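You operate a simulated robot arm through the tools that you are given. There is no shell and no other tool. Be economical: measure what you need, move in short steps, check, and stop when the job is done.

You run a simulated robot arm. Do the job below in one go: nothing can be reset, and whatever is moved stays where it is left.

TASK
Put the olive green felt pad on the lower shelf of the checking bench. Then put the black wiping pad on the top of the small-work bench away on the shelf of the small-work bench. Then fetch the black dome plate and set it on the top of the checking bench. Then take the tape strip with a grey tab and leave it on the lane two. Then fetch the dose strip with a blue tab and set it on the lower shelf of the packing bench. Keep to this order. Set down upright: black wiping pad, black dome plate.

Only the result counts: the job must be done as asked and must still hold three seconds after the hand-in. Knocking over, shifting, dropping, spilling or breaking anything else fails it.

THE ROBOT
A 7-joint arm with a two-finger parallel gripper on a trunk, on a base that drives. Base frame: it is fixed to the floor where the robot stands at the start and does not move with it; the origin is under the middle of the robot, x ahead of it, y to its left, z up; the surface under the hand at the start is at about z = 800. Units: mm, rad, N and s.
With the tool pointing down near the work surface it reaches from about 460 to 920 mm from the robot's upright axis, wherever it stands. Its first joint turns from -2.007 to 2.007 rad. Places, roughly: black dome plate [500, -750, 750]; black wiping pad (8x5x6 cm) [500, -500, 800]; dose strip with a blue tab (4x10x4 cm) [400, -1400, 800]; lane two (66x17 cm) [3000, -4020, 780]; lower shelf of the checking bench [2700, 600, 400]; lower shelf of the packing bench [-1300, -3500, 300]; olive green felt pad (9x6x5 cm) [600, 0, 800]; shelf of the small-work bench [700, -700, 400]; tape strip with a grey tab (9x3x4 cm) [600, -900, 800]; top of the checking bench [2700, 700, 800]. Payload 3.91 kg.
Tool frame: the origin (TCP) lies between the finger pads and is the grasp point; the fingertips stand 30 mm ahead of it; z points along the fingers, y is the line along which they close. The gripper opens to 110 mm. The fingers are 20 mm wide and 10 mm thick; the gripper's body (48 by 112 mm) begins 55 mm behind the TCP.
Orientation is that of the tool frame in the base frame, as a unit quaternion [w, x, y, z]. With the fingers straight down and closing along the base's y, the tool's x points along the base's -x, its y along +y and its z along -z.

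THE INTERFACE
- The arm moves only by the tool jog_arm. Its arguments are lists of equal length, an entry for each row: "grip": the opening, from 0 (shut) to 1 (fully open); "travel": the shift along the tool's x, y, z in units of 20 mm (1.0 is 20 mm), a list of three; "turn": the turn, a rotation vector about the tool's x, y, z in units of 6 degrees (1.0 is 6 degrees), a list of three. In form: {"grip": [grip, ...], "travel": [[x, y, z], ...], "turn": [[ax, ay, az], ...]}. A call has 1 to 8 rows; each row shifts and turns the commanded pose from where the row before left it, along the tool's axes as they then stand. A call with a number of a shift or a turn outside -1 to 1 is refused whole. A row lasts 0.2 s, in which the tool goes at most 50 mm and 0.15 rad; a call with a longer step from one row to the next is refused whole, and so is a gripper value outside its range. Where a pose cannot be reached the arm comes as near as it can. A force on the tool above 40 N (or 10 N above the force at the start of the call, whichever is more), or a blocked arm, ends the call early, and 0.2 s more pass. Each finger travels about 153 mm/s and halts on what it meets, pressing with about 26 N; the grip force reading is that of the motor and also rises with nothing between the fingers. The clock runs only during rows and for 0.2 s after the last one: add rows that do not move to give the fingers time. The reply holds the time, the measured pose of the TCP, the force on the tool along the base axes, the opening and the grip force, in the units named above and with some noise, with the torque about the TCP (base axes, N m) and any sound that the robot's microphone picked up.
- Cameras (640 x 400 px; columns grow to the right, rows downward): "scene" is now at [206.7, 147.1, 1380.8]; the picture's right is [-0.67, -0.74, 0.00], its down [-0.47, 0.43, -0.77] and it looks along [0.57, -0.52, -0.64] (base axes); focal length 278 px, centre (320, 200). "wrist" rides on the gripper at [72, 17, -103] in the tool frame; the picture's right is [-0.23, 0.97, 0.00], its down [-0.76, -0.18, -0.62] and it looks along [-0.61, -0.14, 0.78] (tool axes); focal length 222 px, centre (320, 200). There is no depth. A picture from a camera that has moved, and an enlarged one, comes with that camera's place and axes in the base frame and with its lens.
- capture(camera): a new picture of that camera. It takes no simulated time.
- slide_trunk(by): slides the trunk up (or, below 0, down) by that many mm; the arm and the scene camera ride with it, the base frame stays. It gives what a move gives, with no picture.
- roll_base(legs): drives the robot by 1 to 6 legs, each [ahead, left, turn to the left] in mm, mm and rad, along the robot's own axes; the way and the turn of a leg run together, so that a leg with both is an arc; at most 1500 mm and 3.142 rad a leg. The arm and the cameras ride along, it lands a little off, and it stops where it bumps. It gives what a move gives.
- head_to(pan, tilt): turns the head with the scene camera to pan (to the left, within 1.396 rad either way) and tilt (down, from -0.506 to 1.204), counted from straight ahead of the robot. It gives what a move gives.
- inspect(camera, box): a new picture of the part [left, top, right, bottom] of that camera's present view, enlarged. It takes no simulated time.
- finish_job(): hands the job in; it is judged then, once.

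Go step by step. Nothing tells you exact positions but the pictures and the camera data: compare them with the known pose of the tool, close in by small moves and look again before you grip or let go. The budget is 165 turns and 112 pictures, counting those below and the enlarged ones. Unless the task says otherwise, let go and move clear before handing in, and close with one line.

The tools are called after "Request:" as name(argument=value, ...) on one line, values as JSON. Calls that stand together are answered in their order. jog_arm: Moves the arm, as the interface text tells. Its arguments: {"type":"object","properties":{"grip":{"type":"array"},"travel":{"type":"array"},"turn":{"type":"array"}},"required":["grip","travel","turn"]} The other tools are called the same way: slide_trunk (by) slides the trunk up or down; roll_base (legs) drives the base; head_to (pan, tilt) turns the head that bears the scene camera; capture (camera) takes a picture; inspect (camera, box) takes an enlarged picture of a part of a camera's view; finish_job () hands the job in.

At the start:

```text
time: 0.0
eef_pos: [395.7, -389.9, 1079.2]
tool_rot: [-0.001, 0.0, 1.0, 0.0]
wrist_force: [-0.1, -0.1, -1.3]
ft_torque: [-0.01, 0.0, -0.03]
width: 109.9
grip_force: 0.1
trunk travel left (down, up): [-725.0, 265.0]
robot x, y, heading: [2.8, 0.8, -0.0]
head pan, tilt: [-0.738, 0.693]
```

scene: 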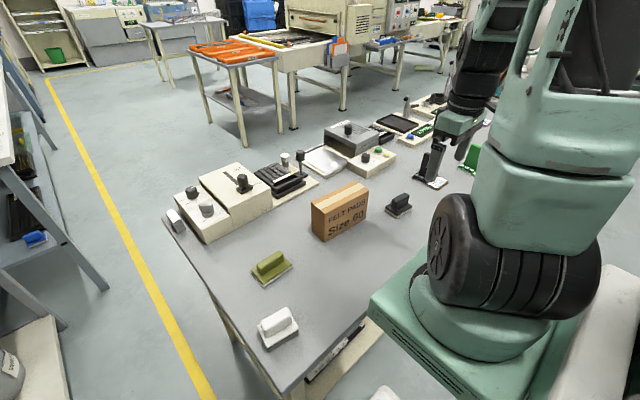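
wrist: 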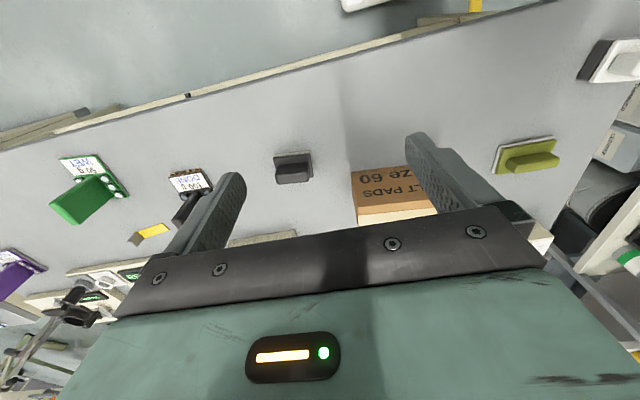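

The olive pad sits on the small-work bench at about [600,-45,800], with the black wiping pad beyond it. I'll look closer at both before moving.

Request:
inspect(camera="scene", box=[220, 170, 420, 295])

Request:
inspect(camera="scene", box=[300, 80, 500, 205])

```text
3.20 times, centred on (320, 232) of scene
camera zoom: at [206.7, 147.1, 1380.8], right [-0.67, -0.74, 0.0], down [-0.47, 0.43, -0.77], along [0.57, -0.52, -0.64], focal length 889 px, centre (320, 96)
```

zoom: 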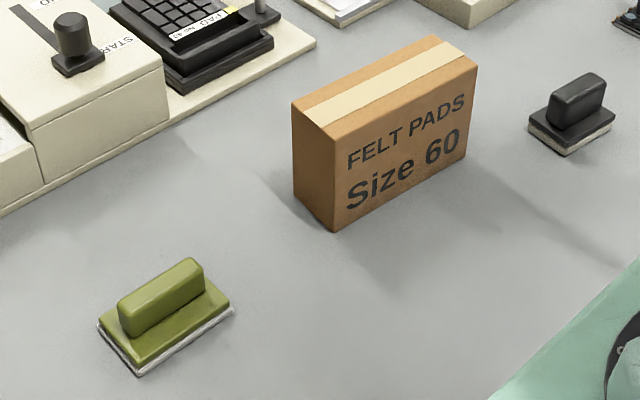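

```text
3.20 times, centred on (400, 142) of scene
camera zoom: at [206.7, 147.1, 1380.8], right [-0.67, -0.74, 0.0], down [-0.47, 0.43, -0.77], along [0.57, -0.52, -0.64], focal length 889 px, centre (64, 384)
```

zoom: 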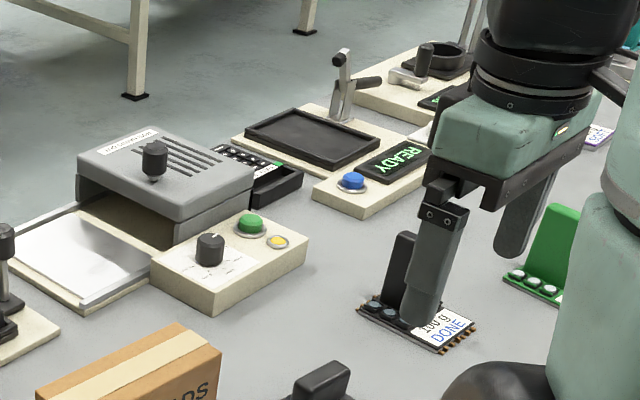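

The olive pad spans about x 575–631, y −96 to −7, with its handle along y. Before choosing a grasp I'll look at the checking bench and the small-work bench shelf.

Request:
head_to(pan=0.2, tilt=0.35)

Request:
capture(camera="scene")

Request:
inspect(camera="scene", box=[220, 80, 420, 205])

Request:
head_to(pan=-1.2, tilt=0.5)

Request:
capture(camera="scene")

```text
time: 1.2
eef_pos: [394.8, -389.2, 1078.8]
tool_rot: [0.0, 0.001, 1.0, 0.0]
wrist_force: [-0.2, 0.0, -0.4]
ft_torque: [0.01, -0.02, -0.03]
width: 110.1
grip_force: 0.0
trunk travel left (down, up): [-725.0, 265.0]
robot x, y, heading: [-0.4, 1.4, 0.0]
head pan, tilt: [0.201, 0.351]
```

```text
107 pictures are left
camera scene: at [234.9, 222.9, 1411.6], right [0.2, -0.98, 0.0], down [-0.34, -0.07, -0.94], along [0.92, 0.19, -0.34], focal length 278 px, centre (320, 200)
```

scene: 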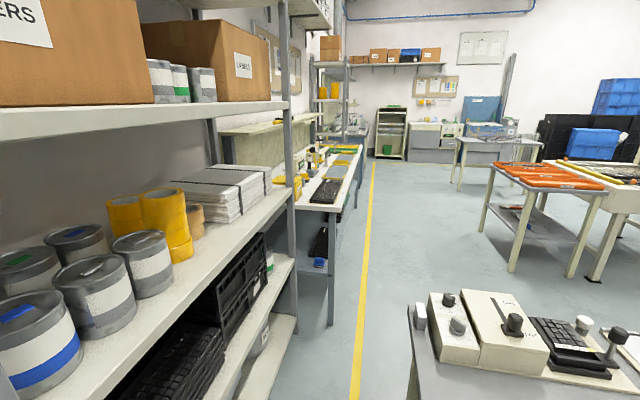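

```text
3.20 times, centred on (320, 142) of scene
camera zoom: at [234.9, 222.9, 1411.6], right [0.2, -0.98, 0.0], down [-0.34, -0.07, -0.94], along [0.92, 0.19, -0.34], focal length 889 px, centre (320, 384)
```

zoom: 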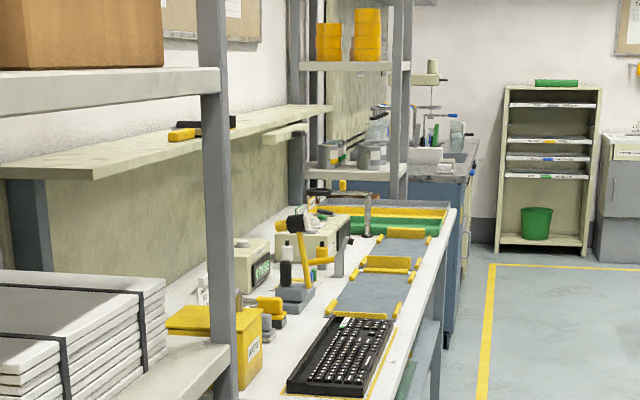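

```text
time: 2.8
eef_pos: [396.5, -389.0, 1078.9]
tool_rot: [0.0, 0.0, 1.0, 0.0]
wrist_force: [0.0, -0.2, 0.1]
ft_torque: [0.03, -0.02, 0.01]
width: 109.7
grip_force: 0.1
trunk travel left (down, up): [-725.0, 265.0]
robot x, y, heading: [-0.3, -1.4, 0.001]
head pan, tilt: [-1.201, 0.499]
```

```text
105 pictures are left
camera scene: at [176.6, 119.6, 1397.9], right [-0.93, -0.36, 0.0], down [-0.17, 0.45, -0.88], along [0.32, -0.82, -0.48], focal length 278 px, centre (320, 200)
```

scene: 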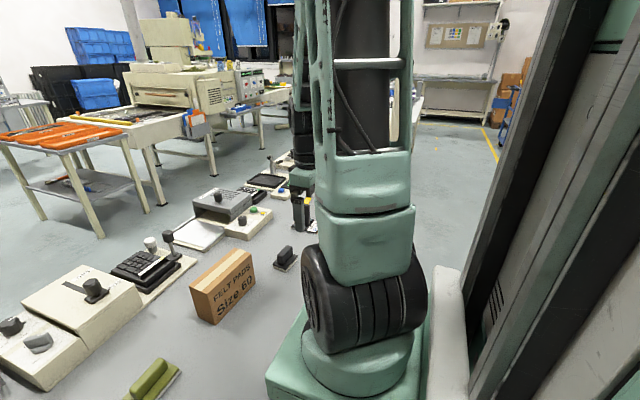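

The checking bench runs along the far wall and faces −y, so its shelf needs a tilted tool. I'll grasp the pad by the ends of its handle with the tool pitched about 42° from vertical, and first move above it.

Request:
jog_arm(grip=[1, 1, 1, 1, 1, 1, 1, 1], travel=[[-0.6, 1, 0], [-0.6, 1, 0], [-0.6, 1, 0], [-0.6, 1, 0], [-0.6, 1, 0], [-0.6, 1, 0], [-0.6, 1, 0], [-0.6, 1, 0]], turn=[[0, 0, 0], [0, 0, 0], [0, 0, 0], [0, 0, 0], [0, 0, 0], [0, 0, 0], [0, 0, 0], [0, 0, 0]])

Request:
jog_arm(grip=[1, 1, 1, 1, 1, 1, 1, 1], travel=[[-0.6, 1, 0.5], [-0.6, 1, 0.5], [-0.6, 1, 0.5], [-0.6, 1, 0.5], [-0.6, 1, 0.5], [-0.6, 1, 0.5], [-0.6, 1, 0.5], [-0.6, 1, 0.5]], turn=[[0, 0, 0], [0, 0, 0], [0, 0, 0], [0, 0, 0], [0, 0, 0], [0, 0, 0], [0, 0, 0], [0, 0, 0]])

Request:
jog_arm(grip=[1, 1, 1, 1, 1, 1, 1], travel=[[0, 0, 0], [0, 0, 0], [0, 0, 0], [0, 0, 0], [0, 0, 0], [0, 0, 0], [0, 0, 0]], turn=[[0, -1, 0], [0, -1, 0], [0, -1, 0], [0, -1, 0], [0, -1, 0], [0, -1, 0], [0, -1, 0]])

Request:
head_to(pan=-0.4, tilt=0.9)

Request:
capture(camera="scene")

Request:
capture(camera="wrist")

```text
time: 4.6
eef_pos: [491.3, -230.7, 1077.5]
tool_rot: [0.0, 0.0, 1.0, 0.0]
wrist_force: [-0.2, 0.5, 0.2]
ft_torque: [0.0, -0.02, 0.02]
width: 109.8
grip_force: 0.0
trunk travel left (down, up): [-725.0, 265.0]
robot x, y, heading: [0.2, -0.6, 0.001]
head pan, tilt: [-1.201, 0.499]
```

```text
time: 6.4
eef_pos: [587.4, -69.9, 999.7]
tool_rot: [0.0, 0.0, 1.0, 0.0]
wrist_force: [-0.8, -0.6, 0.3]
ft_torque: [0.01, -0.06, -0.02]
width: 110.0
grip_force: 0.1
trunk travel left (down, up): [-725.0, 265.0]
robot x, y, heading: [3.5, -2.6, 0.002]
head pan, tilt: [-1.201, 0.499]
```

```text
time: 8.0
eef_pos: [633.2, -59.7, 1002.0]
tool_rot: [0.359, 0.0, 0.933, -0.001]
wrist_force: [-0.8, -0.9, 0.1]
ft_torque: [-0.01, 0.02, 0.05]
width: 110.1
grip_force: 0.1
out of reach, approached as far as the arm can: row 5, 6, 7
trunk travel left (down, up): [-725.0, 265.0]
robot x, y, heading: [1.8, -0.0, 0.001]
head pan, tilt: [-1.201, 0.499]
```

```text
time: 9.1
eef_pos: [631.5, -60.3, 1000.8]
tool_rot: [0.357, 0.0, 0.934, 0.0]
wrist_force: [-0.5, -1.0, 0.1]
ft_torque: [0.01, 0.04, 0.03]
width: 110.2
grip_force: 0.1
trunk travel left (down, up): [-725.0, 265.0]
robot x, y, heading: [-1.6, 1.3, -0.003]
head pan, tilt: [-0.4, 0.901]
```

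```text
104 pictures are left
camera scene: at [213.2, 175.0, 1364.1], right [-0.39, -0.92, 0.0], down [-0.72, 0.31, -0.62], along [0.57, -0.24, -0.78], focal length 278 px, centre (320, 200)
```

scene: 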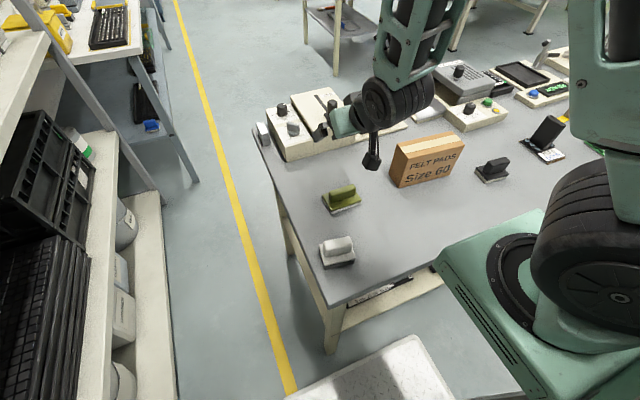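

```text
103 pictures are left
camera wrist: at [509.9, -42.4, 1028.8], right [0.17, 0.97, 0.15], down [0.15, -0.18, 0.97], along [0.97, -0.14, -0.18], focal length 222 px, centre (320, 200)
```

wrist: 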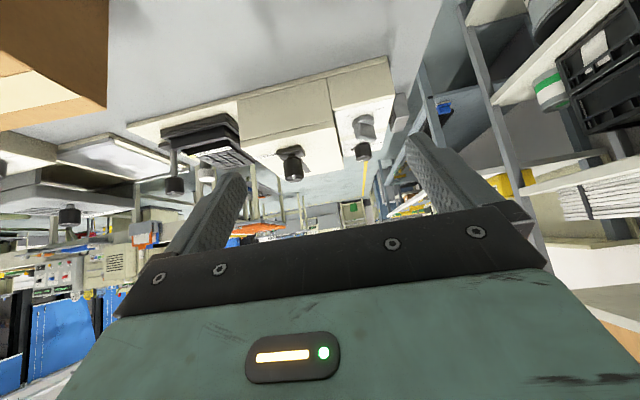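

The arm can't fold tightly enough for this pitch so close in, since it stops at x≈632. I'll back the base off 120 mm and look again.

Request:
roll_base(legs=[[-120, 0, 0]])

Request:
inspect(camera="scene", box=[300, 80, 500, 205])

```text
time: 10.3
eef_pos: [510.5, -61.2, 1001.0]
tool_rot: [0.357, 0.001, 0.934, -0.001]
wrist_force: [-0.5, -0.2, 0.5]
ft_torque: [0.01, -0.01, -0.02]
width: 109.9
grip_force: 0.1
trunk travel left (down, up): [-725.0, 265.0]
robot x, y, heading: [-124.3, -0.2, -0.002]
head pan, tilt: [-0.4, 0.901]
```

```text
3.20 times, centred on (400, 142) of scene
camera zoom: at [90.5, 174.9, 1364.0], right [-0.39, -0.92, 0.0], down [-0.72, 0.31, -0.62], along [0.57, -0.24, -0.78], focal length 889 px, centre (64, 384)
```

zoom: 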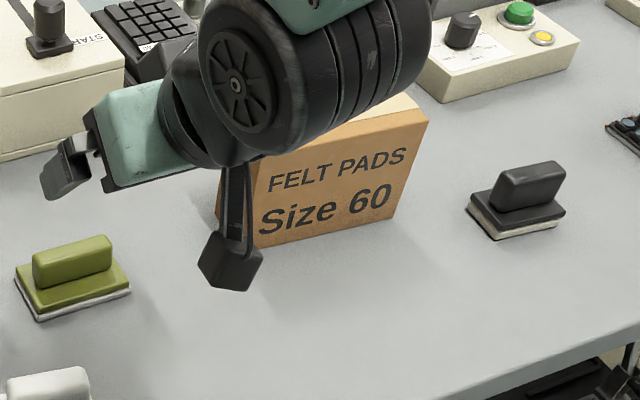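

The base is back at x≈−124 and the pad centre works out to [605,−50]. The camera box hangs behind the gripper but clears the surface. Next I'll approach to a point above the pad.

Request:
jog_arm(grip=[1, 1, 1, 1, 1, 1, 1], travel=[[-0.117, 0.079, 0.881], [-0.117, 0.079, 0.881], [-0.117, 0.079, 0.881], [-0.117, 0.079, 0.881], [-0.117, 0.079, 0.881], [-0.117, 0.079, 0.881], [-0.117, 0.079, 0.881]], turn=[[0, 0, 0], [0, 0, 0], [0, 0, 0], [0, 0, 0], [0, 0, 0], [0, 0, 0], [0, 0, 0]])

Request:
inspect(camera="scene", box=[270, 80, 470, 205])

Request:
capture(camera="wrist")

```text
time: 11.9
eef_pos: [605.4, -49.1, 920.4]
tool_rot: [0.358, 0.001, 0.934, 0.0]
wrist_force: [0.3, -0.1, 1.2]
ft_torque: [-0.02, -0.01, -0.06]
width: 110.1
grip_force: 0.0
trunk travel left (down, up): [-725.0, 265.0]
robot x, y, heading: [-124.2, 3.8, -0.001]
head pan, tilt: [-0.4, 0.901]
```

```text
3.20 times, centred on (370, 142) of scene
camera zoom: at [90.2, 174.9, 1364.1], right [-0.39, -0.92, 0.0], down [-0.72, 0.31, -0.62], along [0.57, -0.24, -0.78], focal length 889 px, centre (160, 384)
```

zoom: 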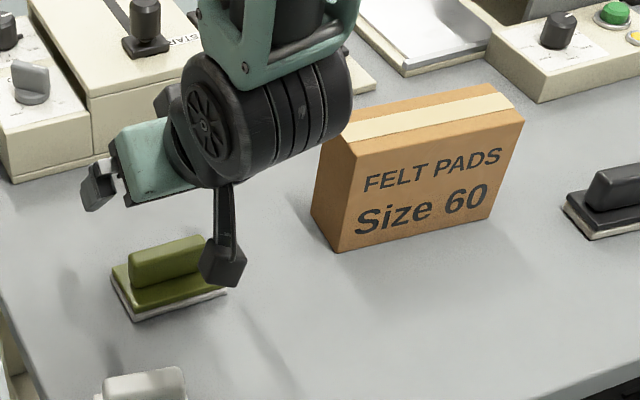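

```text
100 pictures are left
camera wrist: at [481.8, -31.7, 947.6], right [0.17, 0.97, 0.15], down [0.15, -0.18, 0.97], along [0.97, -0.14, -0.18], focal length 222 px, centre (320, 200)
```

wrist: 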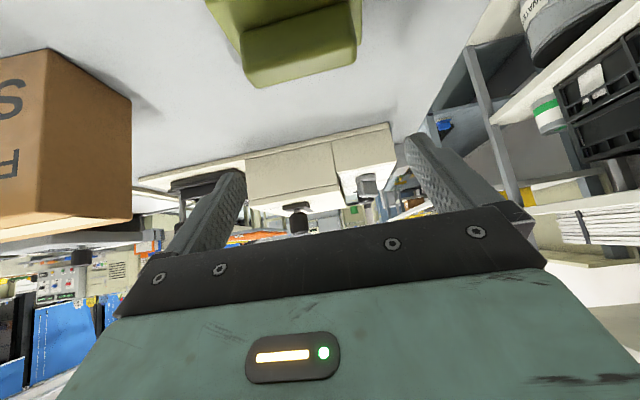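

The handle lies between the fingers as projected (y −80 to −15, centre −48). I'll descend to z≈853 and close.

Request:
jog_arm(grip=[1, 1, 1, 1, 1, 1], travel=[[0.45, 0.03, 0.503], [0.45, 0.03, 0.503], [0.45, 0, 0.503], [0.45, 0, 0.503], [0.45, 0, 0.503], [0, 0, 0]], turn=[[0, 0, 0], [0, 0, 0], [0, 0, 0], [0, 0, 0], [0, 0, 0], [0, 0, 0]])

Request:
inspect(camera="scene", box=[270, 80, 470, 205])

Request:
capture(camera="wrist")

```text
time: 13.3
eef_pos: [603.7, -49.0, 852.4]
tool_rot: [0.358, 0.0, 0.934, 0.0]
wrist_force: [-0.4, 0.2, 0.3]
ft_torque: [0.0, 0.0, 0.01]
width: 110.0
grip_force: 0.1
trunk travel left (down, up): [-725.0, 265.0]
robot x, y, heading: [-121.8, -3.8, -0.001]
head pan, tilt: [-0.4, 0.901]
```

```text
3.20 times, centred on (370, 142) of scene
camera zoom: at [90.5, 174.9, 1364.0], right [-0.39, -0.92, 0.0], down [-0.72, 0.31, -0.62], along [0.57, -0.24, -0.78], focal length 889 px, centre (160, 384)
```

zoom: 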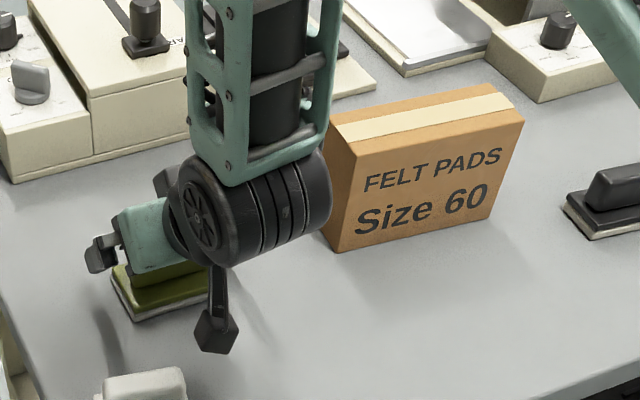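

```text
98 pictures are left
camera wrist: at [481.1, -30.4, 880.0], right [0.17, 0.97, 0.15], down [0.15, -0.18, 0.97], along [0.97, -0.14, -0.18], focal length 222 px, centre (320, 200)
```

wrist: 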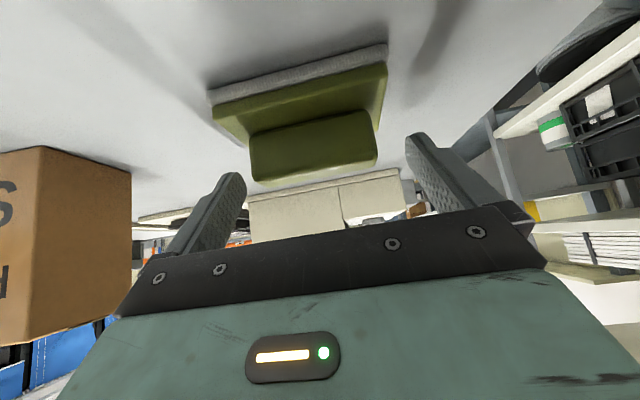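

The fingers straddle the handle, but the slanted fingers pass slightly beyond its centre. I'll pull back 12 mm in x and close.

Request:
jog_arm(grip=[1, 0.7, 0.55, 0.3, 0.3, 0.3], travel=[[0.447, 0.05, -0.4], [0, 0, 0], [0, 0, 0], [0, 0, 0], [0, 0, 0], [0, 0, 0]], turn=[[0, 0, 0], [0, 0, 0], [0, 0, 0], [0, 0, 0], [0, 0, 0], [0, 0, 0]])

Request:
capture(camera="wrist")

```text
time: 14.7
eef_pos: [592.3, -48.5, 852.5]
tool_rot: [0.357, 0.001, 0.934, 0.0]
wrist_force: [0.1, -0.1, 0.6]
ft_torque: [0.04, -0.04, 0.02]
width: 69.5
grip_force: 26.4
trunk travel left (down, up): [-725.0, 265.0]
robot x, y, heading: [-125.2, -1.0, -0.001]
head pan, tilt: [-0.4, 0.901]
```

```text
97 pictures are left
camera wrist: at [469.7, -29.8, 880.7], right [0.17, 0.97, 0.15], down [0.15, -0.18, 0.97], along [0.97, -0.14, -0.18], focal length 222 px, centre (320, 200)
```

wrist: 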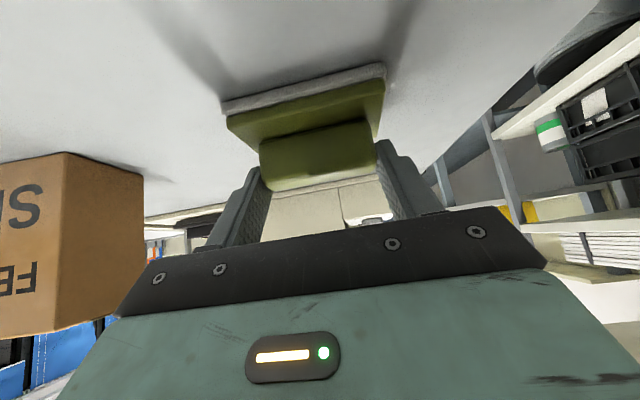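

The handle is gripped at 69.5 mm with 26 N. I'll lift.

Request:
jog_arm(grip=[0.3, 0.3, 0.3, 0.3, 0.3, 0.3, 0.3, 0.3], travel=[[-0.3, 0, -0.35], [-0.625, 0, -0.7], [-0.625, 0, -0.7], [-0.625, 0, -0.7], [-0.625, 0, -0.7], [-0.625, 0, -0.7], [-0.625, 0, -0.7], [-0.625, 0, -0.7]], turn=[[0, 0, 0], [0, 0, 0], [0, 0, 0], [0, 0, 0], [0, 0, 0], [0, 0, 0], [0, 0, 0], [0, 0, 0]])

Request:
capture(camera="wrist")

Request:
head_to(pan=0.6, tilt=0.7)

Request:
capture(camera="scene")

```text
time: 16.5
eef_pos: [590.8, -49.3, 993.3]
tool_rot: [0.357, 0.001, 0.934, -0.001]
wrist_force: [0.8, -0.1, -1.4]
ft_torque: [-0.01, 0.0, 0.03]
width: 69.3
grip_force: 25.5
trunk travel left (down, up): [-725.0, 265.0]
robot x, y, heading: [-123.8, 0.3, 0.0]
head pan, tilt: [-0.4, 0.901]
```

```text
96 pictures are left
camera wrist: at [468.1, -31.1, 1021.0], right [0.17, 0.97, 0.15], down [0.15, -0.18, 0.97], along [0.97, -0.14, -0.18], focal length 222 px, centre (320, 200)
```

wrist: 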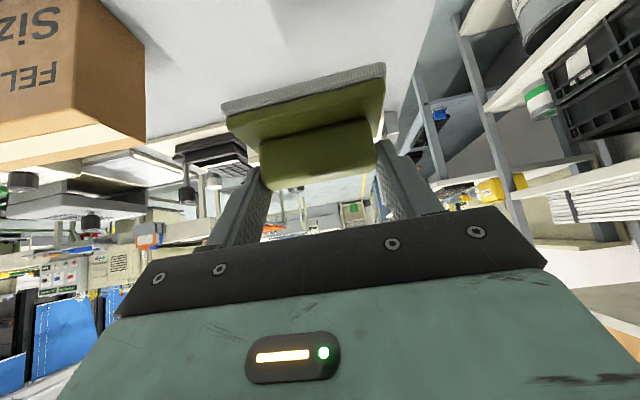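

```text
time: 17.8
eef_pos: [591.2, -48.8, 994.2]
tool_rot: [0.358, 0.001, 0.934, 0.0]
wrist_force: [1.2, 0.0, -0.2]
ft_torque: [-0.01, 0.02, -0.02]
width: 69.5
grip_force: 25.7
trunk travel left (down, up): [-725.0, 265.0]
robot x, y, heading: [-123.2, 5.4, -0.008]
head pan, tilt: [0.6, 0.7]
```

```text
95 pictures are left
camera scene: at [91.2, 252.2, 1380.2], right [0.56, -0.83, 0.0], down [-0.53, -0.36, -0.76], along [0.63, 0.43, -0.64], focal length 278 px, centre (320, 200)
```

scene: 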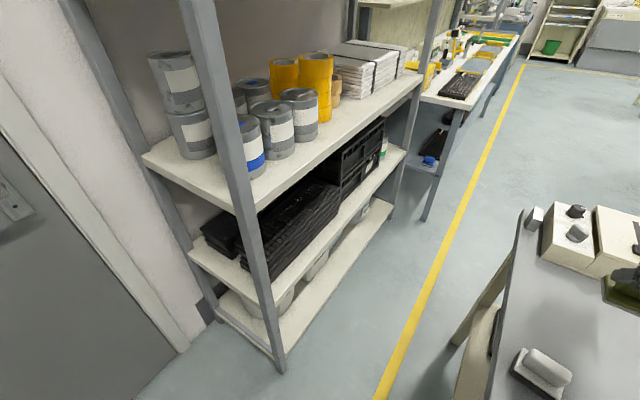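

The pad is lifted. The aisle between the racks (front y≈665) and the bench end (y≈95) looks about 570 mm wide, so I need the robot's own footprint before choosing a route.

Request:
head_to(pan=0.5, tilt=1.2)

Request:
capture(camera="scene")

Request:
head_to(pan=1.39, tilt=1.0)

Request:
capture(camera="scene")

```text
time: 18.7
eef_pos: [590.5, -49.7, 992.6]
tool_rot: [0.357, 0.0, 0.934, 0.0]
wrist_force: [0.3, 0.1, -1.3]
ft_torque: [0.0, 0.0, 0.01]
width: 69.1
grip_force: 26.0
trunk travel left (down, up): [-725.0, 265.0]
robot x, y, heading: [-125.7, -3.4, -0.003]
head pan, tilt: [0.499, 1.201]
```

```text
94 pictures are left
camera scene: at [70.2, 231.1, 1344.3], right [0.48, -0.88, 0.0], down [-0.82, -0.45, -0.36], along [0.32, 0.17, -0.93], focal length 278 px, centre (320, 200)
```

scene: 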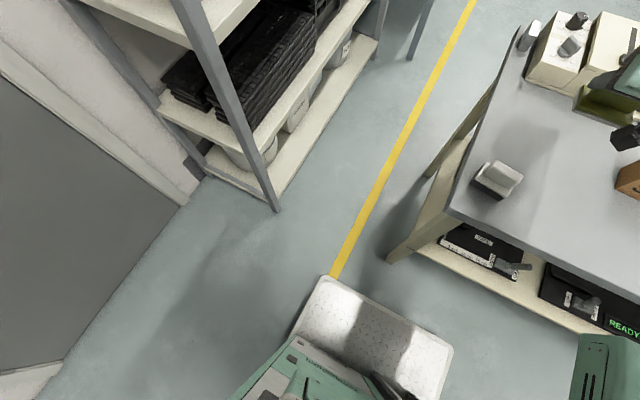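

```text
time: 19.9
eef_pos: [591.3, -49.8, 992.6]
tool_rot: [0.358, 0.001, 0.934, 0.0]
wrist_force: [0.1, -0.1, -0.6]
ft_torque: [-0.01, -0.01, 0.0]
width: 69.4
grip_force: 25.6
trunk travel left (down, up): [-725.0, 265.0]
robot x, y, heading: [-126.4, 4.1, -0.004]
head pan, tilt: [1.389, 1.0]
```

```text
93 pictures are left
camera scene: at [33.7, 272.8, 1356.8], right [0.98, -0.18, 0.0], down [-0.15, -0.83, -0.54], along [0.1, 0.53, -0.84], focal length 278 px, centre (320, 200)
```

scene: 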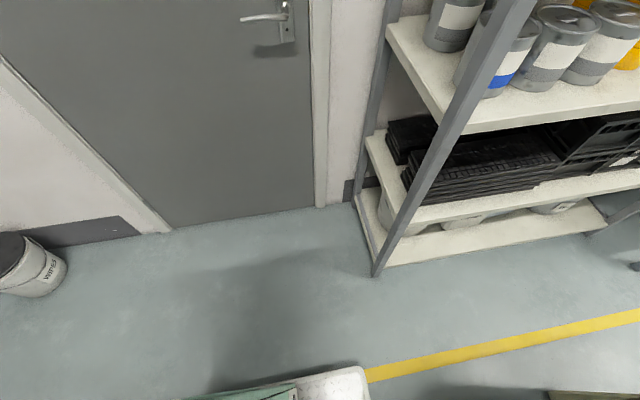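

The base measures about ±255 mm wide with its front at about +300. Now I'll check how far the arm's mount sticks out on the right and how high it is.

Request:
head_to(pan=-0.9, tilt=1.2)

Request:
capture(camera="scene")

```text
time: 22.1
eef_pos: [592.1, -49.9, 993.4]
tool_rot: [0.357, 0.001, 0.934, -0.001]
wrist_force: [-0.3, 0.2, -1.8]
ft_torque: [0.0, 0.0, -0.01]
width: 69.5
grip_force: 26.3
trunk travel left (down, up): [-725.0, 265.0]
robot x, y, heading: [-119.2, 0.9, -0.0]
head pan, tilt: [-0.901, 1.201]
```

```text
92 pictures are left
camera scene: at [55.7, 160.5, 1344.2], right [-0.78, -0.62, 0.0], down [-0.58, 0.73, -0.36], along [0.22, -0.28, -0.93], focal length 278 px, centre (320, 200)
```

scene: 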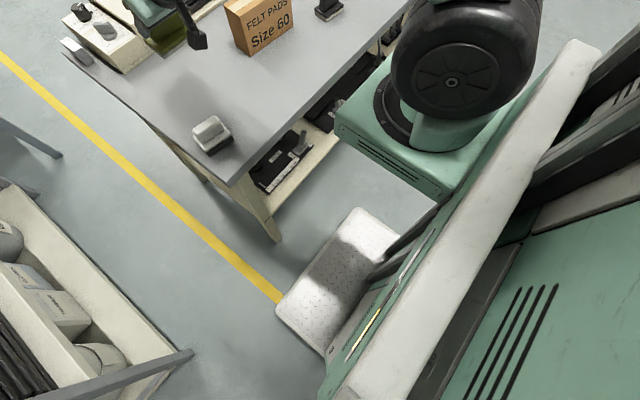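

The arm mount hangs right of the base, at about y −100 to −340 and z≈900. I'll raise the trunk so it passes over the bench end, then sidestep left into the aisle.

Request:
slide_trunk(by=255)

Request:
roll_base(legs=[[0, 345, 0]])

Request:
capture(camera="scene")

Request:
head_to(pan=0.3, tilt=1.0)

Request:
capture(camera="scene")

```text
time: 24.7
eef_pos: [590.5, -49.4, 1249.1]
tool_rot: [0.357, 0.0, 0.934, 0.0]
wrist_force: [-0.4, -0.2, -0.7]
ft_torque: [-0.02, -0.01, -0.02]
width: 69.3
grip_force: 26.0
trunk travel left (down, up): [-980.0, 10.0]
robot x, y, heading: [-124.9, 0.7, -0.002]
head pan, tilt: [-0.901, 1.201]
```

```text
time: 26.9
eef_pos: [591.2, 298.8, 1247.8]
tool_rot: [0.358, -0.002, 0.934, 0.0]
wrist_force: [-0.2, 0.2, -0.9]
ft_torque: [-0.02, -0.02, 0.01]
width: 69.5
grip_force: 25.3
trunk travel left (down, up): [-980.0, 10.0]
robot x, y, heading: [-123.7, 343.7, 0.003]
head pan, tilt: [-0.901, 1.201]
```

```text
91 pictures are left
camera scene: at [54.8, 506.2, 1599.2], right [-0.78, -0.62, 0.0], down [-0.58, 0.73, -0.36], along [0.23, -0.28, -0.93], focal length 278 px, centre (320, 200)
```

scene: 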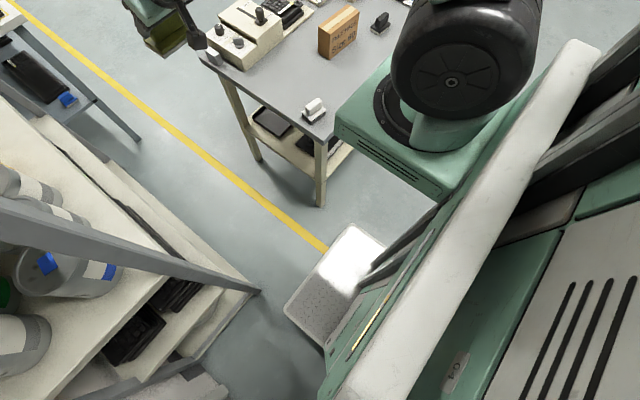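

```text
time: 28.3
eef_pos: [590.2, 298.5, 1248.5]
tool_rot: [0.357, -0.002, 0.934, 0.001]
wrist_force: [-0.6, -0.9, -1.5]
ft_torque: [-0.01, -0.01, 0.02]
width: 69.4
grip_force: 26.2
trunk travel left (down, up): [-980.0, 10.0]
robot x, y, heading: [-119.0, 345.8, 0.002]
head pan, tilt: [0.3, 1.0]
```

```text
90 pictures are left
camera scene: at [86.4, 570.8, 1611.8], right [0.3, -0.95, 0.0], down [-0.8, -0.25, -0.54], along [0.52, 0.16, -0.84], focal length 278 px, centre (320, 200)
```

scene: 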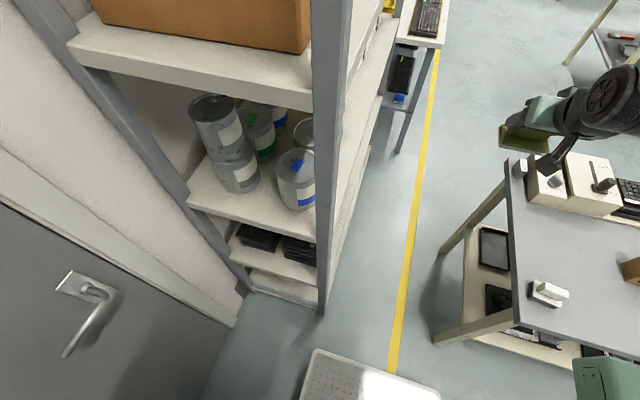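

The gap looks only slightly wider than the base. I'll creep forward to just short of it and measure closely.

Request:
roll_base(legs=[[140, 0, 0]])

Request:
head_to(pan=0.3, tilt=1.2)

Request:
inspect(camera="scene", box=[220, 200, 480, 362])

```text
time: 29.6
eef_pos: [729.7, 299.4, 1249.2]
tool_rot: [0.357, -0.001, 0.934, 0.001]
wrist_force: [-0.4, 0.1, -1.9]
ft_torque: [-0.01, 0.0, 0.03]
width: 69.0
grip_force: 26.0
trunk travel left (down, up): [-980.0, 10.0]
robot x, y, heading: [15.8, 345.1, 0.004]
head pan, tilt: [0.3, 1.0]
```

```text
time: 30.4
eef_pos: [729.7, 298.7, 1247.8]
tool_rot: [0.357, -0.002, 0.934, 0.001]
wrist_force: [0.1, 0.8, -0.9]
ft_torque: [-0.06, -0.05, 0.02]
width: 69.3
grip_force: 25.9
trunk travel left (down, up): [-980.0, 10.0]
robot x, y, heading: [13.7, 348.1, 0.004]
head pan, tilt: [0.3, 1.201]
```

```text
2.46 times, centred on (350, 281) of scene
camera zoom: at [212.2, 567.2, 1599.2], right [0.3, -0.95, 0.0], down [-0.89, -0.28, -0.36], along [0.35, 0.11, -0.93], focal length 684 px, centre (246, 1)
```

zoom: 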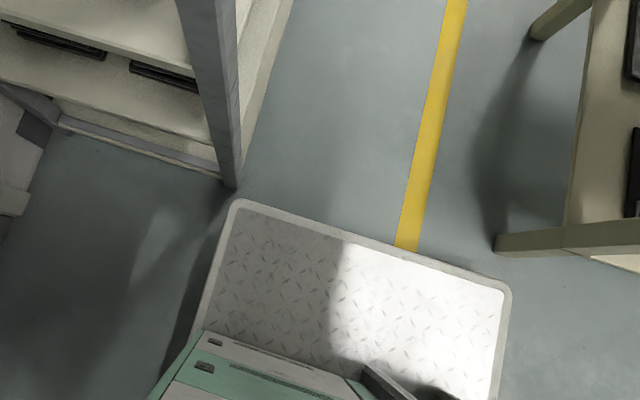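

Measured more precisely, the gap is about 571 mm and the base about 580 mm, so it won't fit. I'll back out and go round the other end of the bench, turning to face −y first.

Request:
roll_base(legs=[[-150, 0, 0], [0, -345, 0], [0, 0, -1.571]])

Request:
head_to(pan=0.3, tilt=0.5)

Request:
capture(camera="scene")

Request:
head_to(pan=-0.6, tilt=0.5)

Request:
capture(camera="scene")

```text
time: 37.4
eef_pos: [-171.2, -713.0, 1249.2]
tool_rot: [0.254, 0.658, 0.663, -0.252]
wrist_force: [0.1, -0.5, -0.7]
ft_torque: [0.04, -0.03, 0.02]
width: 69.6
grip_force: 25.8
trunk travel left (down, up): [-980.0, 10.0]
robot x, y, heading: [-127.4, 5.3, -1.561]
head pan, tilt: [0.3, 1.201]
```

```text
time: 38.5
eef_pos: [-171.5, -712.8, 1248.4]
tool_rot: [0.254, 0.658, 0.663, -0.252]
wrist_force: [-1.1, -1.2, -0.3]
ft_torque: [0.04, 0.0, 0.0]
width: 69.4
grip_force: 26.3
trunk travel left (down, up): [-980.0, 10.0]
robot x, y, heading: [-131.1, 1.0, -1.563]
head pan, tilt: [0.3, 0.499]
```

```text
88 pictures are left
camera scene: at [106.2, -225.6, 1652.8], right [-0.95, -0.3, 0.0], down [-0.15, 0.46, -0.88], along [0.27, -0.84, -0.48], focal length 278 px, centre (320, 200)
```

scene: 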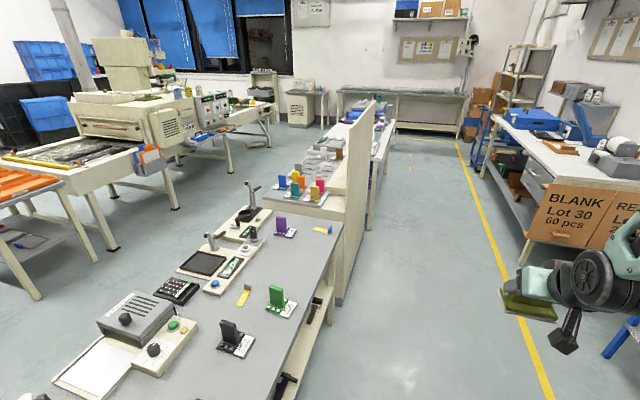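

```text
time: 39.7
eef_pos: [-171.9, -713.6, 1248.9]
tool_rot: [0.254, 0.657, 0.663, -0.253]
wrist_force: [0.1, -0.8, -1.7]
ft_torque: [0.0, 0.0, 0.0]
width: 69.4
grip_force: 25.9
trunk travel left (down, up): [-980.0, 10.0]
robot x, y, heading: [-127.4, 2.8, -1.556]
head pan, tilt: [-0.6, 0.499]
```

```text
87 pictures are left
camera scene: at [27.8, -214.5, 1652.9], right [-0.83, 0.56, 0.0], down [0.27, 0.4, -0.88], along [-0.49, -0.73, -0.48], focal length 278 px, centre (320, 200)
```

scene: 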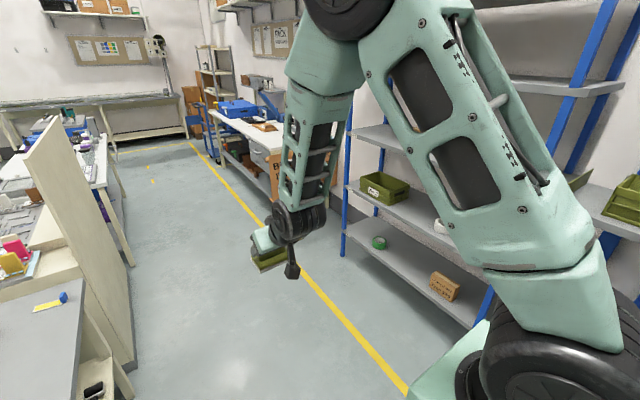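

The front aisle is clear down to y≈−5000. I'll zoom in to find where the bench row ends.

Request:
head_to(pan=0.3, tilt=0.4)

Request:
inspect(camera="scene", box=[220, 80, 480, 242])

Request:
inspect(camera="scene", box=[0, 60, 260, 222])

```text
time: 40.9
eef_pos: [-170.8, -712.7, 1249.4]
tool_rot: [0.254, 0.657, 0.664, -0.251]
wrist_force: [-0.3, -0.1, -0.6]
ft_torque: [-0.02, 0.0, 0.02]
width: 69.4
grip_force: 26.1
trunk travel left (down, up): [-980.0, 10.0]
robot x, y, heading: [-129.1, 0.9, -1.563]
head pan, tilt: [0.3, 0.4]
```

```text
2.46 times, centred on (350, 161) of scene
camera zoom: at [106.6, -227.2, 1662.0], right [-0.95, -0.3, 0.0], down [-0.12, 0.37, -0.92], along [0.28, -0.88, -0.39], focal length 684 px, centre (246, 296)
```

zoom: 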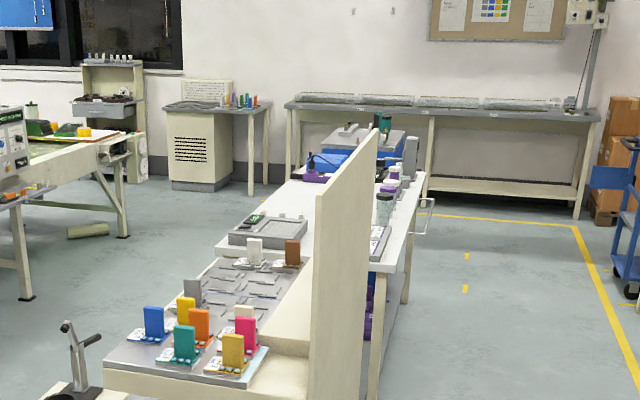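

```text
2.46 times, centred on (130, 141) of scene
camera zoom: at [106.6, -227.2, 1662.0], right [-0.95, -0.3, 0.0], down [-0.12, 0.37, -0.92], along [0.28, -0.88, -0.39], focal length 684 px, centre (788, 345)
```

zoom: 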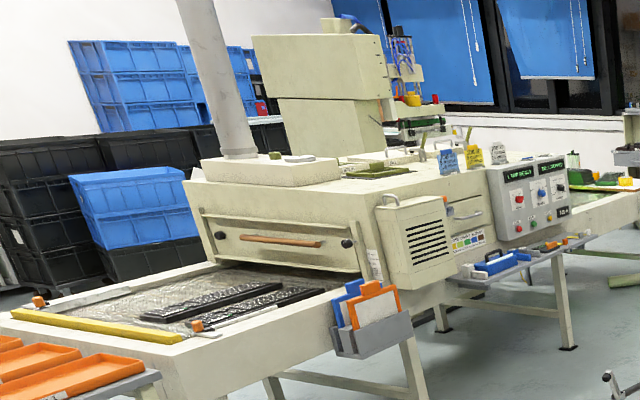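

The bench row ends near y≈−4220, and beyond it the corridor between the row and the conveyor line (x≥2570) leads north. I'll drive down the aisle and turn at the end.

Request:
roll_base(legs=[[0, 0, -0.01], [1500, 0, 0], [1500, 0, 0], [1500, 0, 0], [450, 0, 0]])

Request:
head_to(pan=0.9, tilt=0.5)

Request:
capture(camera="scene")

```text
time: 64.8
eef_pos: [-310.4, -5608.4, 1248.8]
tool_rot: [0.246, 0.675, 0.645, -0.259]
wrist_force: [0.4, 0.3, 0.3]
ft_torque: [0.02, 0.02, -0.01]
width: 69.3
grip_force: 26.0
trunk travel left (down, up): [-980.0, 10.0]
robot x, y, heading: [-229.6, -4898.7, -1.612]
head pan, tilt: [0.3, 0.4]
```

```text
time: 65.8
eef_pos: [-311.1, -5608.0, 1247.9]
tool_rot: [0.247, 0.676, 0.645, -0.258]
wrist_force: [0.0, -0.6, -0.4]
ft_torque: [0.02, 0.03, -0.01]
width: 69.5
grip_force: 25.5
trunk travel left (down, up): [-980.0, 10.0]
robot x, y, heading: [-233.4, -4894.9, -1.621]
head pan, tilt: [0.901, 0.499]
```

```text
84 pictures are left
camera scene: at [40.0, -5108.3, 1652.9], right [-0.66, -0.75, 0.0], down [-0.36, 0.31, -0.88], along [0.66, -0.58, -0.48], focal length 278 px, centre (320, 200)
```

scene: 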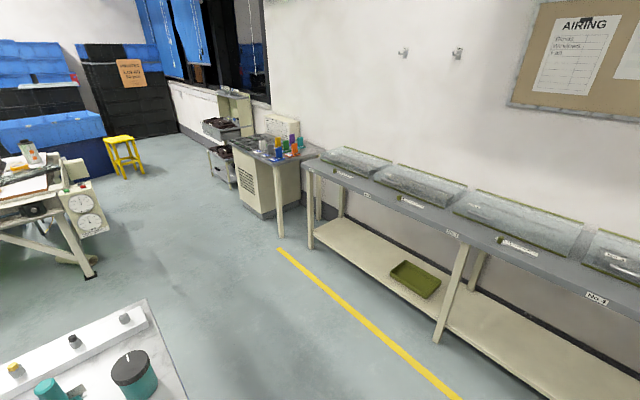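

The second bench actually ends at y≈−5110, and the airing table starts at y≈−6400. I'll go to y≈−5700, then east to x≈1750 and turn north.

Request:
roll_base(legs=[[0, 0, 0.045], [800, 0, 0], [0, 0, 1.571], [1500, 0, 0], [480, 0, 0], [0, 0, 1.571]])

Request:
head_to(pan=0, tilt=0.4)

Request:
capture(camera="scene")

```text
time: 87.7
eef_pos: [1859.2, -5049.7, 1248.4]
tool_rot: [0.258, -0.646, 0.675, 0.247]
wrist_force: [-0.3, -0.1, -0.7]
ft_torque: [-0.02, -0.02, 0.01]
width: 69.1
grip_force: 26.0
trunk travel left (down, up): [-980.0, 10.0]
robot x, y, heading: [1779.4, -5760.3, 1.533]
head pan, tilt: [0.901, 0.499]
```

```text
time: 88.9
eef_pos: [1859.8, -5050.2, 1248.4]
tool_rot: [0.258, -0.646, 0.675, 0.248]
wrist_force: [-0.4, 0.7, -1.0]
ft_torque: [0.02, -0.02, -0.01]
width: 69.2
grip_force: 26.3
trunk travel left (down, up): [-980.0, 10.0]
robot x, y, heading: [1780.2, -5761.8, 1.53]
head pan, tilt: [0.0, 0.4]
```

```text
83 pictures are left
camera scene: at [1587.3, -5518.3, 1662.0], right [1.0, -0.04, 0.0], down [-0.02, -0.39, -0.92], along [0.04, 0.92, -0.39], focal length 278 px, centre (320, 200)
```

scene: 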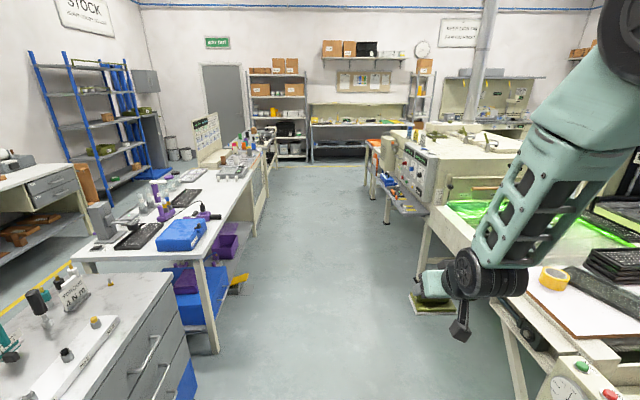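

The corridor north is clear between x≈1000 and 2500, with the checking bench straight ahead. I'll drive up it.

Request:
roll_base(legs=[[0, 0, 0.04], [1500, 0, 0], [1500, 0, 0], [1500, 0, 0], [750, 0, 0]])

Request:
head_to(pan=-0.3, tilt=0.6)

Request:
capture(camera="scene")

```text
time: 114.5
eef_pos: [2031.7, 223.3, 1249.1]
tool_rot: [0.258, -0.646, 0.675, 0.247]
wrist_force: [-0.7, 0.2, -0.6]
ft_torque: [0.0, -0.03, -0.02]
width: 69.2
grip_force: 25.6
trunk travel left (down, up): [-980.0, 10.0]
robot x, y, heading: [1949.1, -486.2, 1.527]
head pan, tilt: [0.0, 0.4]
```

```text
time: 115.3
eef_pos: [2031.1, 221.6, 1248.9]
tool_rot: [0.258, -0.646, 0.675, 0.247]
wrist_force: [0.1, 0.2, -1.0]
ft_torque: [-0.01, -0.02, 0.01]
width: 69.1
grip_force: 26.3
trunk travel left (down, up): [-980.0, 10.0]
robot x, y, heading: [1952.2, -486.5, 1.526]
head pan, tilt: [-0.3, 0.6]
```

```text
82 pictures are left
camera scene: at [1785.2, -255.2, 1643.9], right [0.94, -0.34, 0.0], down [-0.19, -0.53, -0.83], along [0.28, 0.78, -0.56], focal length 278 px, centre (320, 200)
```

scene: 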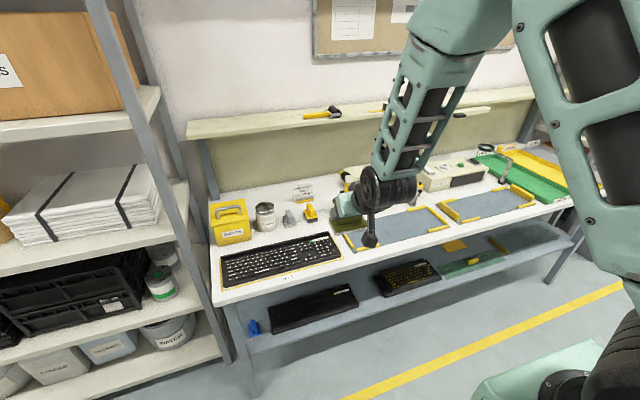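

The checking bench front edge is at y≈415 (x 1660–3440), with its shelf beneath at y≳450. I'll zoom in on the shelf to find a free spot.

Request:
inspect(camera="scene", box=[240, 200, 600, 360])

```text
1.78 times, centred on (420, 280) of scene
camera zoom: at [1785.2, -255.2, 1643.9], right [0.94, -0.34, 0.0], down [-0.19, -0.53, -0.83], along [0.28, 0.78, -0.56], focal length 494 px, centre (142, 58)
```

zoom: 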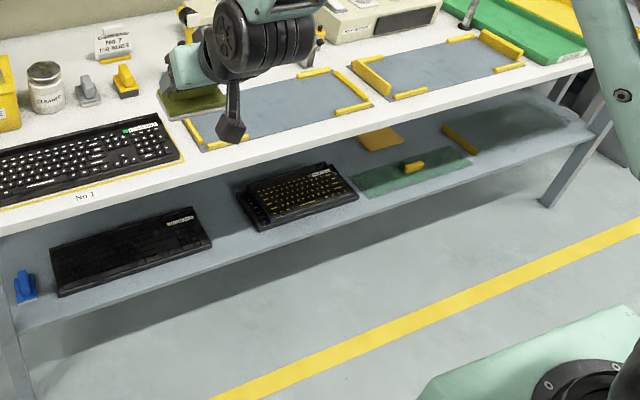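

There's open shelf at the right-hand end and a narrow gap between the keyboards. I'll move ahead 200, then sidestep right for a better look.

Request:
roll_base(legs=[[0, 0, 0.045], [200, 0, 0], [0, -1000, 0]])

Request:
head_to(pan=-0.4, tilt=0.85)

Request:
capture(camera="scene")

```text
time: 122.2
eef_pos: [3024.9, 421.5, 1248.0]
tool_rot: [0.254, -0.659, 0.662, 0.252]
wrist_force: [1.5, 0.0, -0.5]
ft_torque: [0.0, 0.02, -0.03]
width: 69.2
grip_force: 26.1
trunk travel left (down, up): [-980.0, 10.0]
robot x, y, heading: [2974.9, -292.3, 1.566]
head pan, tilt: [-0.3, 0.6]
```

```text
time: 123.0
eef_pos: [3023.2, 421.4, 1247.9]
tool_rot: [0.254, -0.658, 0.662, 0.252]
wrist_force: [0.1, -0.6, -0.8]
ft_torque: [0.0, -0.02, 0.01]
width: 69.4
grip_force: 25.7
trunk travel left (down, up): [-980.0, 10.0]
robot x, y, heading: [2974.6, -292.2, 1.57]
head pan, tilt: [-0.4, 0.85]
```

```text
80 pictures are left
camera scene: at [2801.8, -77.9, 1623.0], right [0.92, -0.39, 0.0], down [-0.29, -0.69, -0.66], along [0.26, 0.61, -0.75], focal length 278 px, centre (320, 200)
```

scene: 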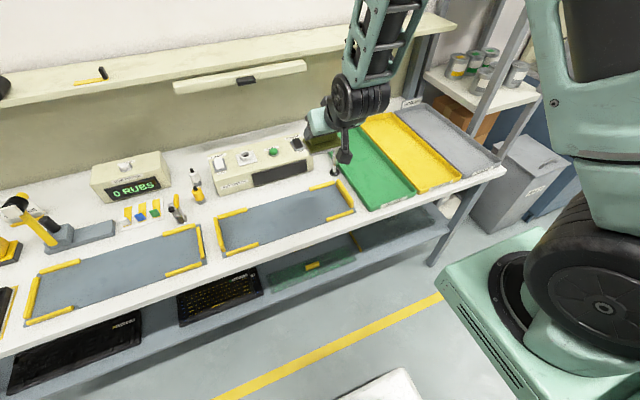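

I'll zoom in on the right end of the shelf.

Request:
inspect(camera="scene", box=[140, 190, 460, 390])

```text
2.00 times, centred on (300, 290) of scene
camera zoom: at [2801.8, -77.9, 1623.0], right [0.92, -0.39, 0.0], down [-0.29, -0.69, -0.66], along [0.26, 0.61, -0.75], focal length 556 px, centre (360, 20)
```

zoom: 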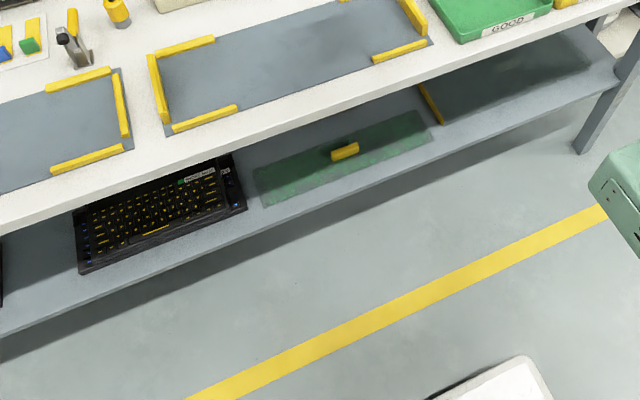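

The bare stretch between the two keyboards (x≈2260–2410) looks best, as the others are mats or occupied. I'll move left and back, then lower the trunk to look under.

Request:
roll_base(legs=[[-250, 0, 0], [0, 690, 0]])

Request:
slide_trunk(by=-700)

Request:
head_to(pan=-0.25, tilt=0.5)

Request:
capture(camera="scene")

```text
time: 128.2
eef_pos: [2311.9, 170.2, 1249.0]
tool_rot: [-0.251, 0.665, -0.656, -0.254]
wrist_force: [-0.6, 0.2, 0.2]
ft_torque: [-0.03, 0.0, -0.03]
width: 69.0
grip_force: 25.3
trunk travel left (down, up): [-980.0, 10.0]
robot x, y, heading: [2270.4, -549.0, 1.583]
head pan, tilt: [-0.4, 0.85]
```

```text
refused: -700 is not a number from -400 to 400
```

```text
time: 129.1
eef_pos: [2312.6, 169.5, 1250.1]
tool_rot: [-0.251, 0.664, -0.656, -0.255]
wrist_force: [-0.4, -0.1, -0.6]
ft_torque: [-0.04, 0.04, 0.02]
width: 68.9
grip_force: 25.6
trunk travel left (down, up): [-980.0, 10.0]
robot x, y, heading: [2270.7, -541.7, 1.582]
head pan, tilt: [-0.25, 0.499]
```

```text
78 pictures are left
camera scene: at [2089.1, -317.0, 1652.8], right [0.97, -0.24, 0.0], down [-0.11, -0.47, -0.88], along [0.21, 0.85, -0.48], focal length 278 px, centre (320, 200)
```

scene: 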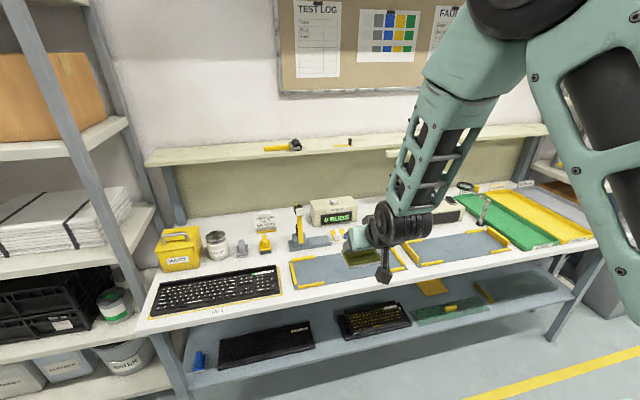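

The trunk slides at most 400 per call, so I'll lower it in two steps, clear of the bench.

Request:
slide_trunk(by=-400)

Request:
slide_trunk(by=-300)

Request:
capture(camera="scene")

Request:
inspect(camera="scene", box=[200, 150, 440, 300])

```text
time: 132.9
eef_pos: [2311.7, 170.7, 848.3]
tool_rot: [-0.251, 0.664, -0.657, -0.254]
wrist_force: [0.2, -0.9, -0.6]
ft_torque: [-0.01, -0.01, -0.01]
width: 69.2
grip_force: 25.9
trunk travel left (down, up): [-580.0, 410.0]
robot x, y, heading: [2270.9, -548.3, 1.584]
head pan, tilt: [-0.25, 0.499]
```

```text
time: 135.9
eef_pos: [2312.6, 170.4, 547.6]
tool_rot: [-0.251, 0.664, -0.656, -0.254]
wrist_force: [-0.5, -0.4, -0.3]
ft_torque: [0.0, 0.03, -0.01]
width: 69.4
grip_force: 26.7
trunk travel left (down, up): [-280.0, 710.0]
robot x, y, heading: [2274.2, -546.3, 1.586]
head pan, tilt: [-0.25, 0.499]
```

```text
77 pictures are left
camera scene: at [2089.0, -317.0, 952.9], right [0.97, -0.24, 0.0], down [-0.11, -0.47, -0.88], along [0.21, 0.85, -0.48], focal length 278 px, centre (320, 200)
```

scene: 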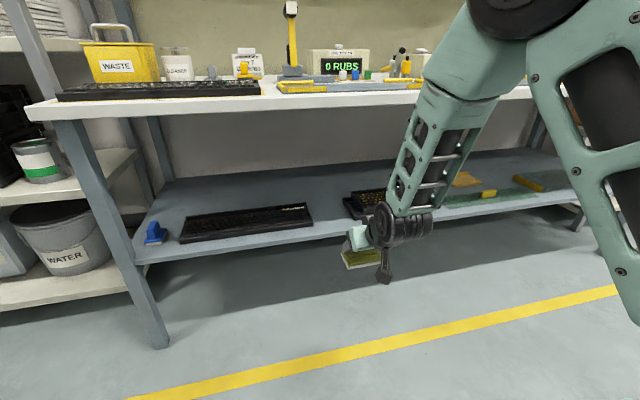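

```text
2.67 times, centred on (320, 225) of scene
camera zoom: at [2089.0, -317.0, 952.9], right [0.97, -0.24, 0.0], down [-0.11, -0.47, -0.88], along [0.21, 0.85, -0.48], focal length 741 px, centre (320, 133)
```

zoom: 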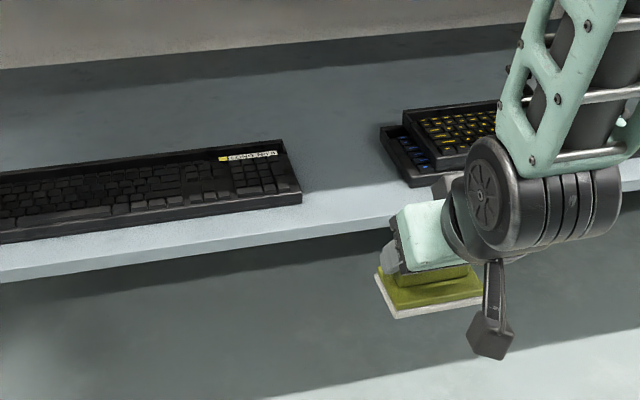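

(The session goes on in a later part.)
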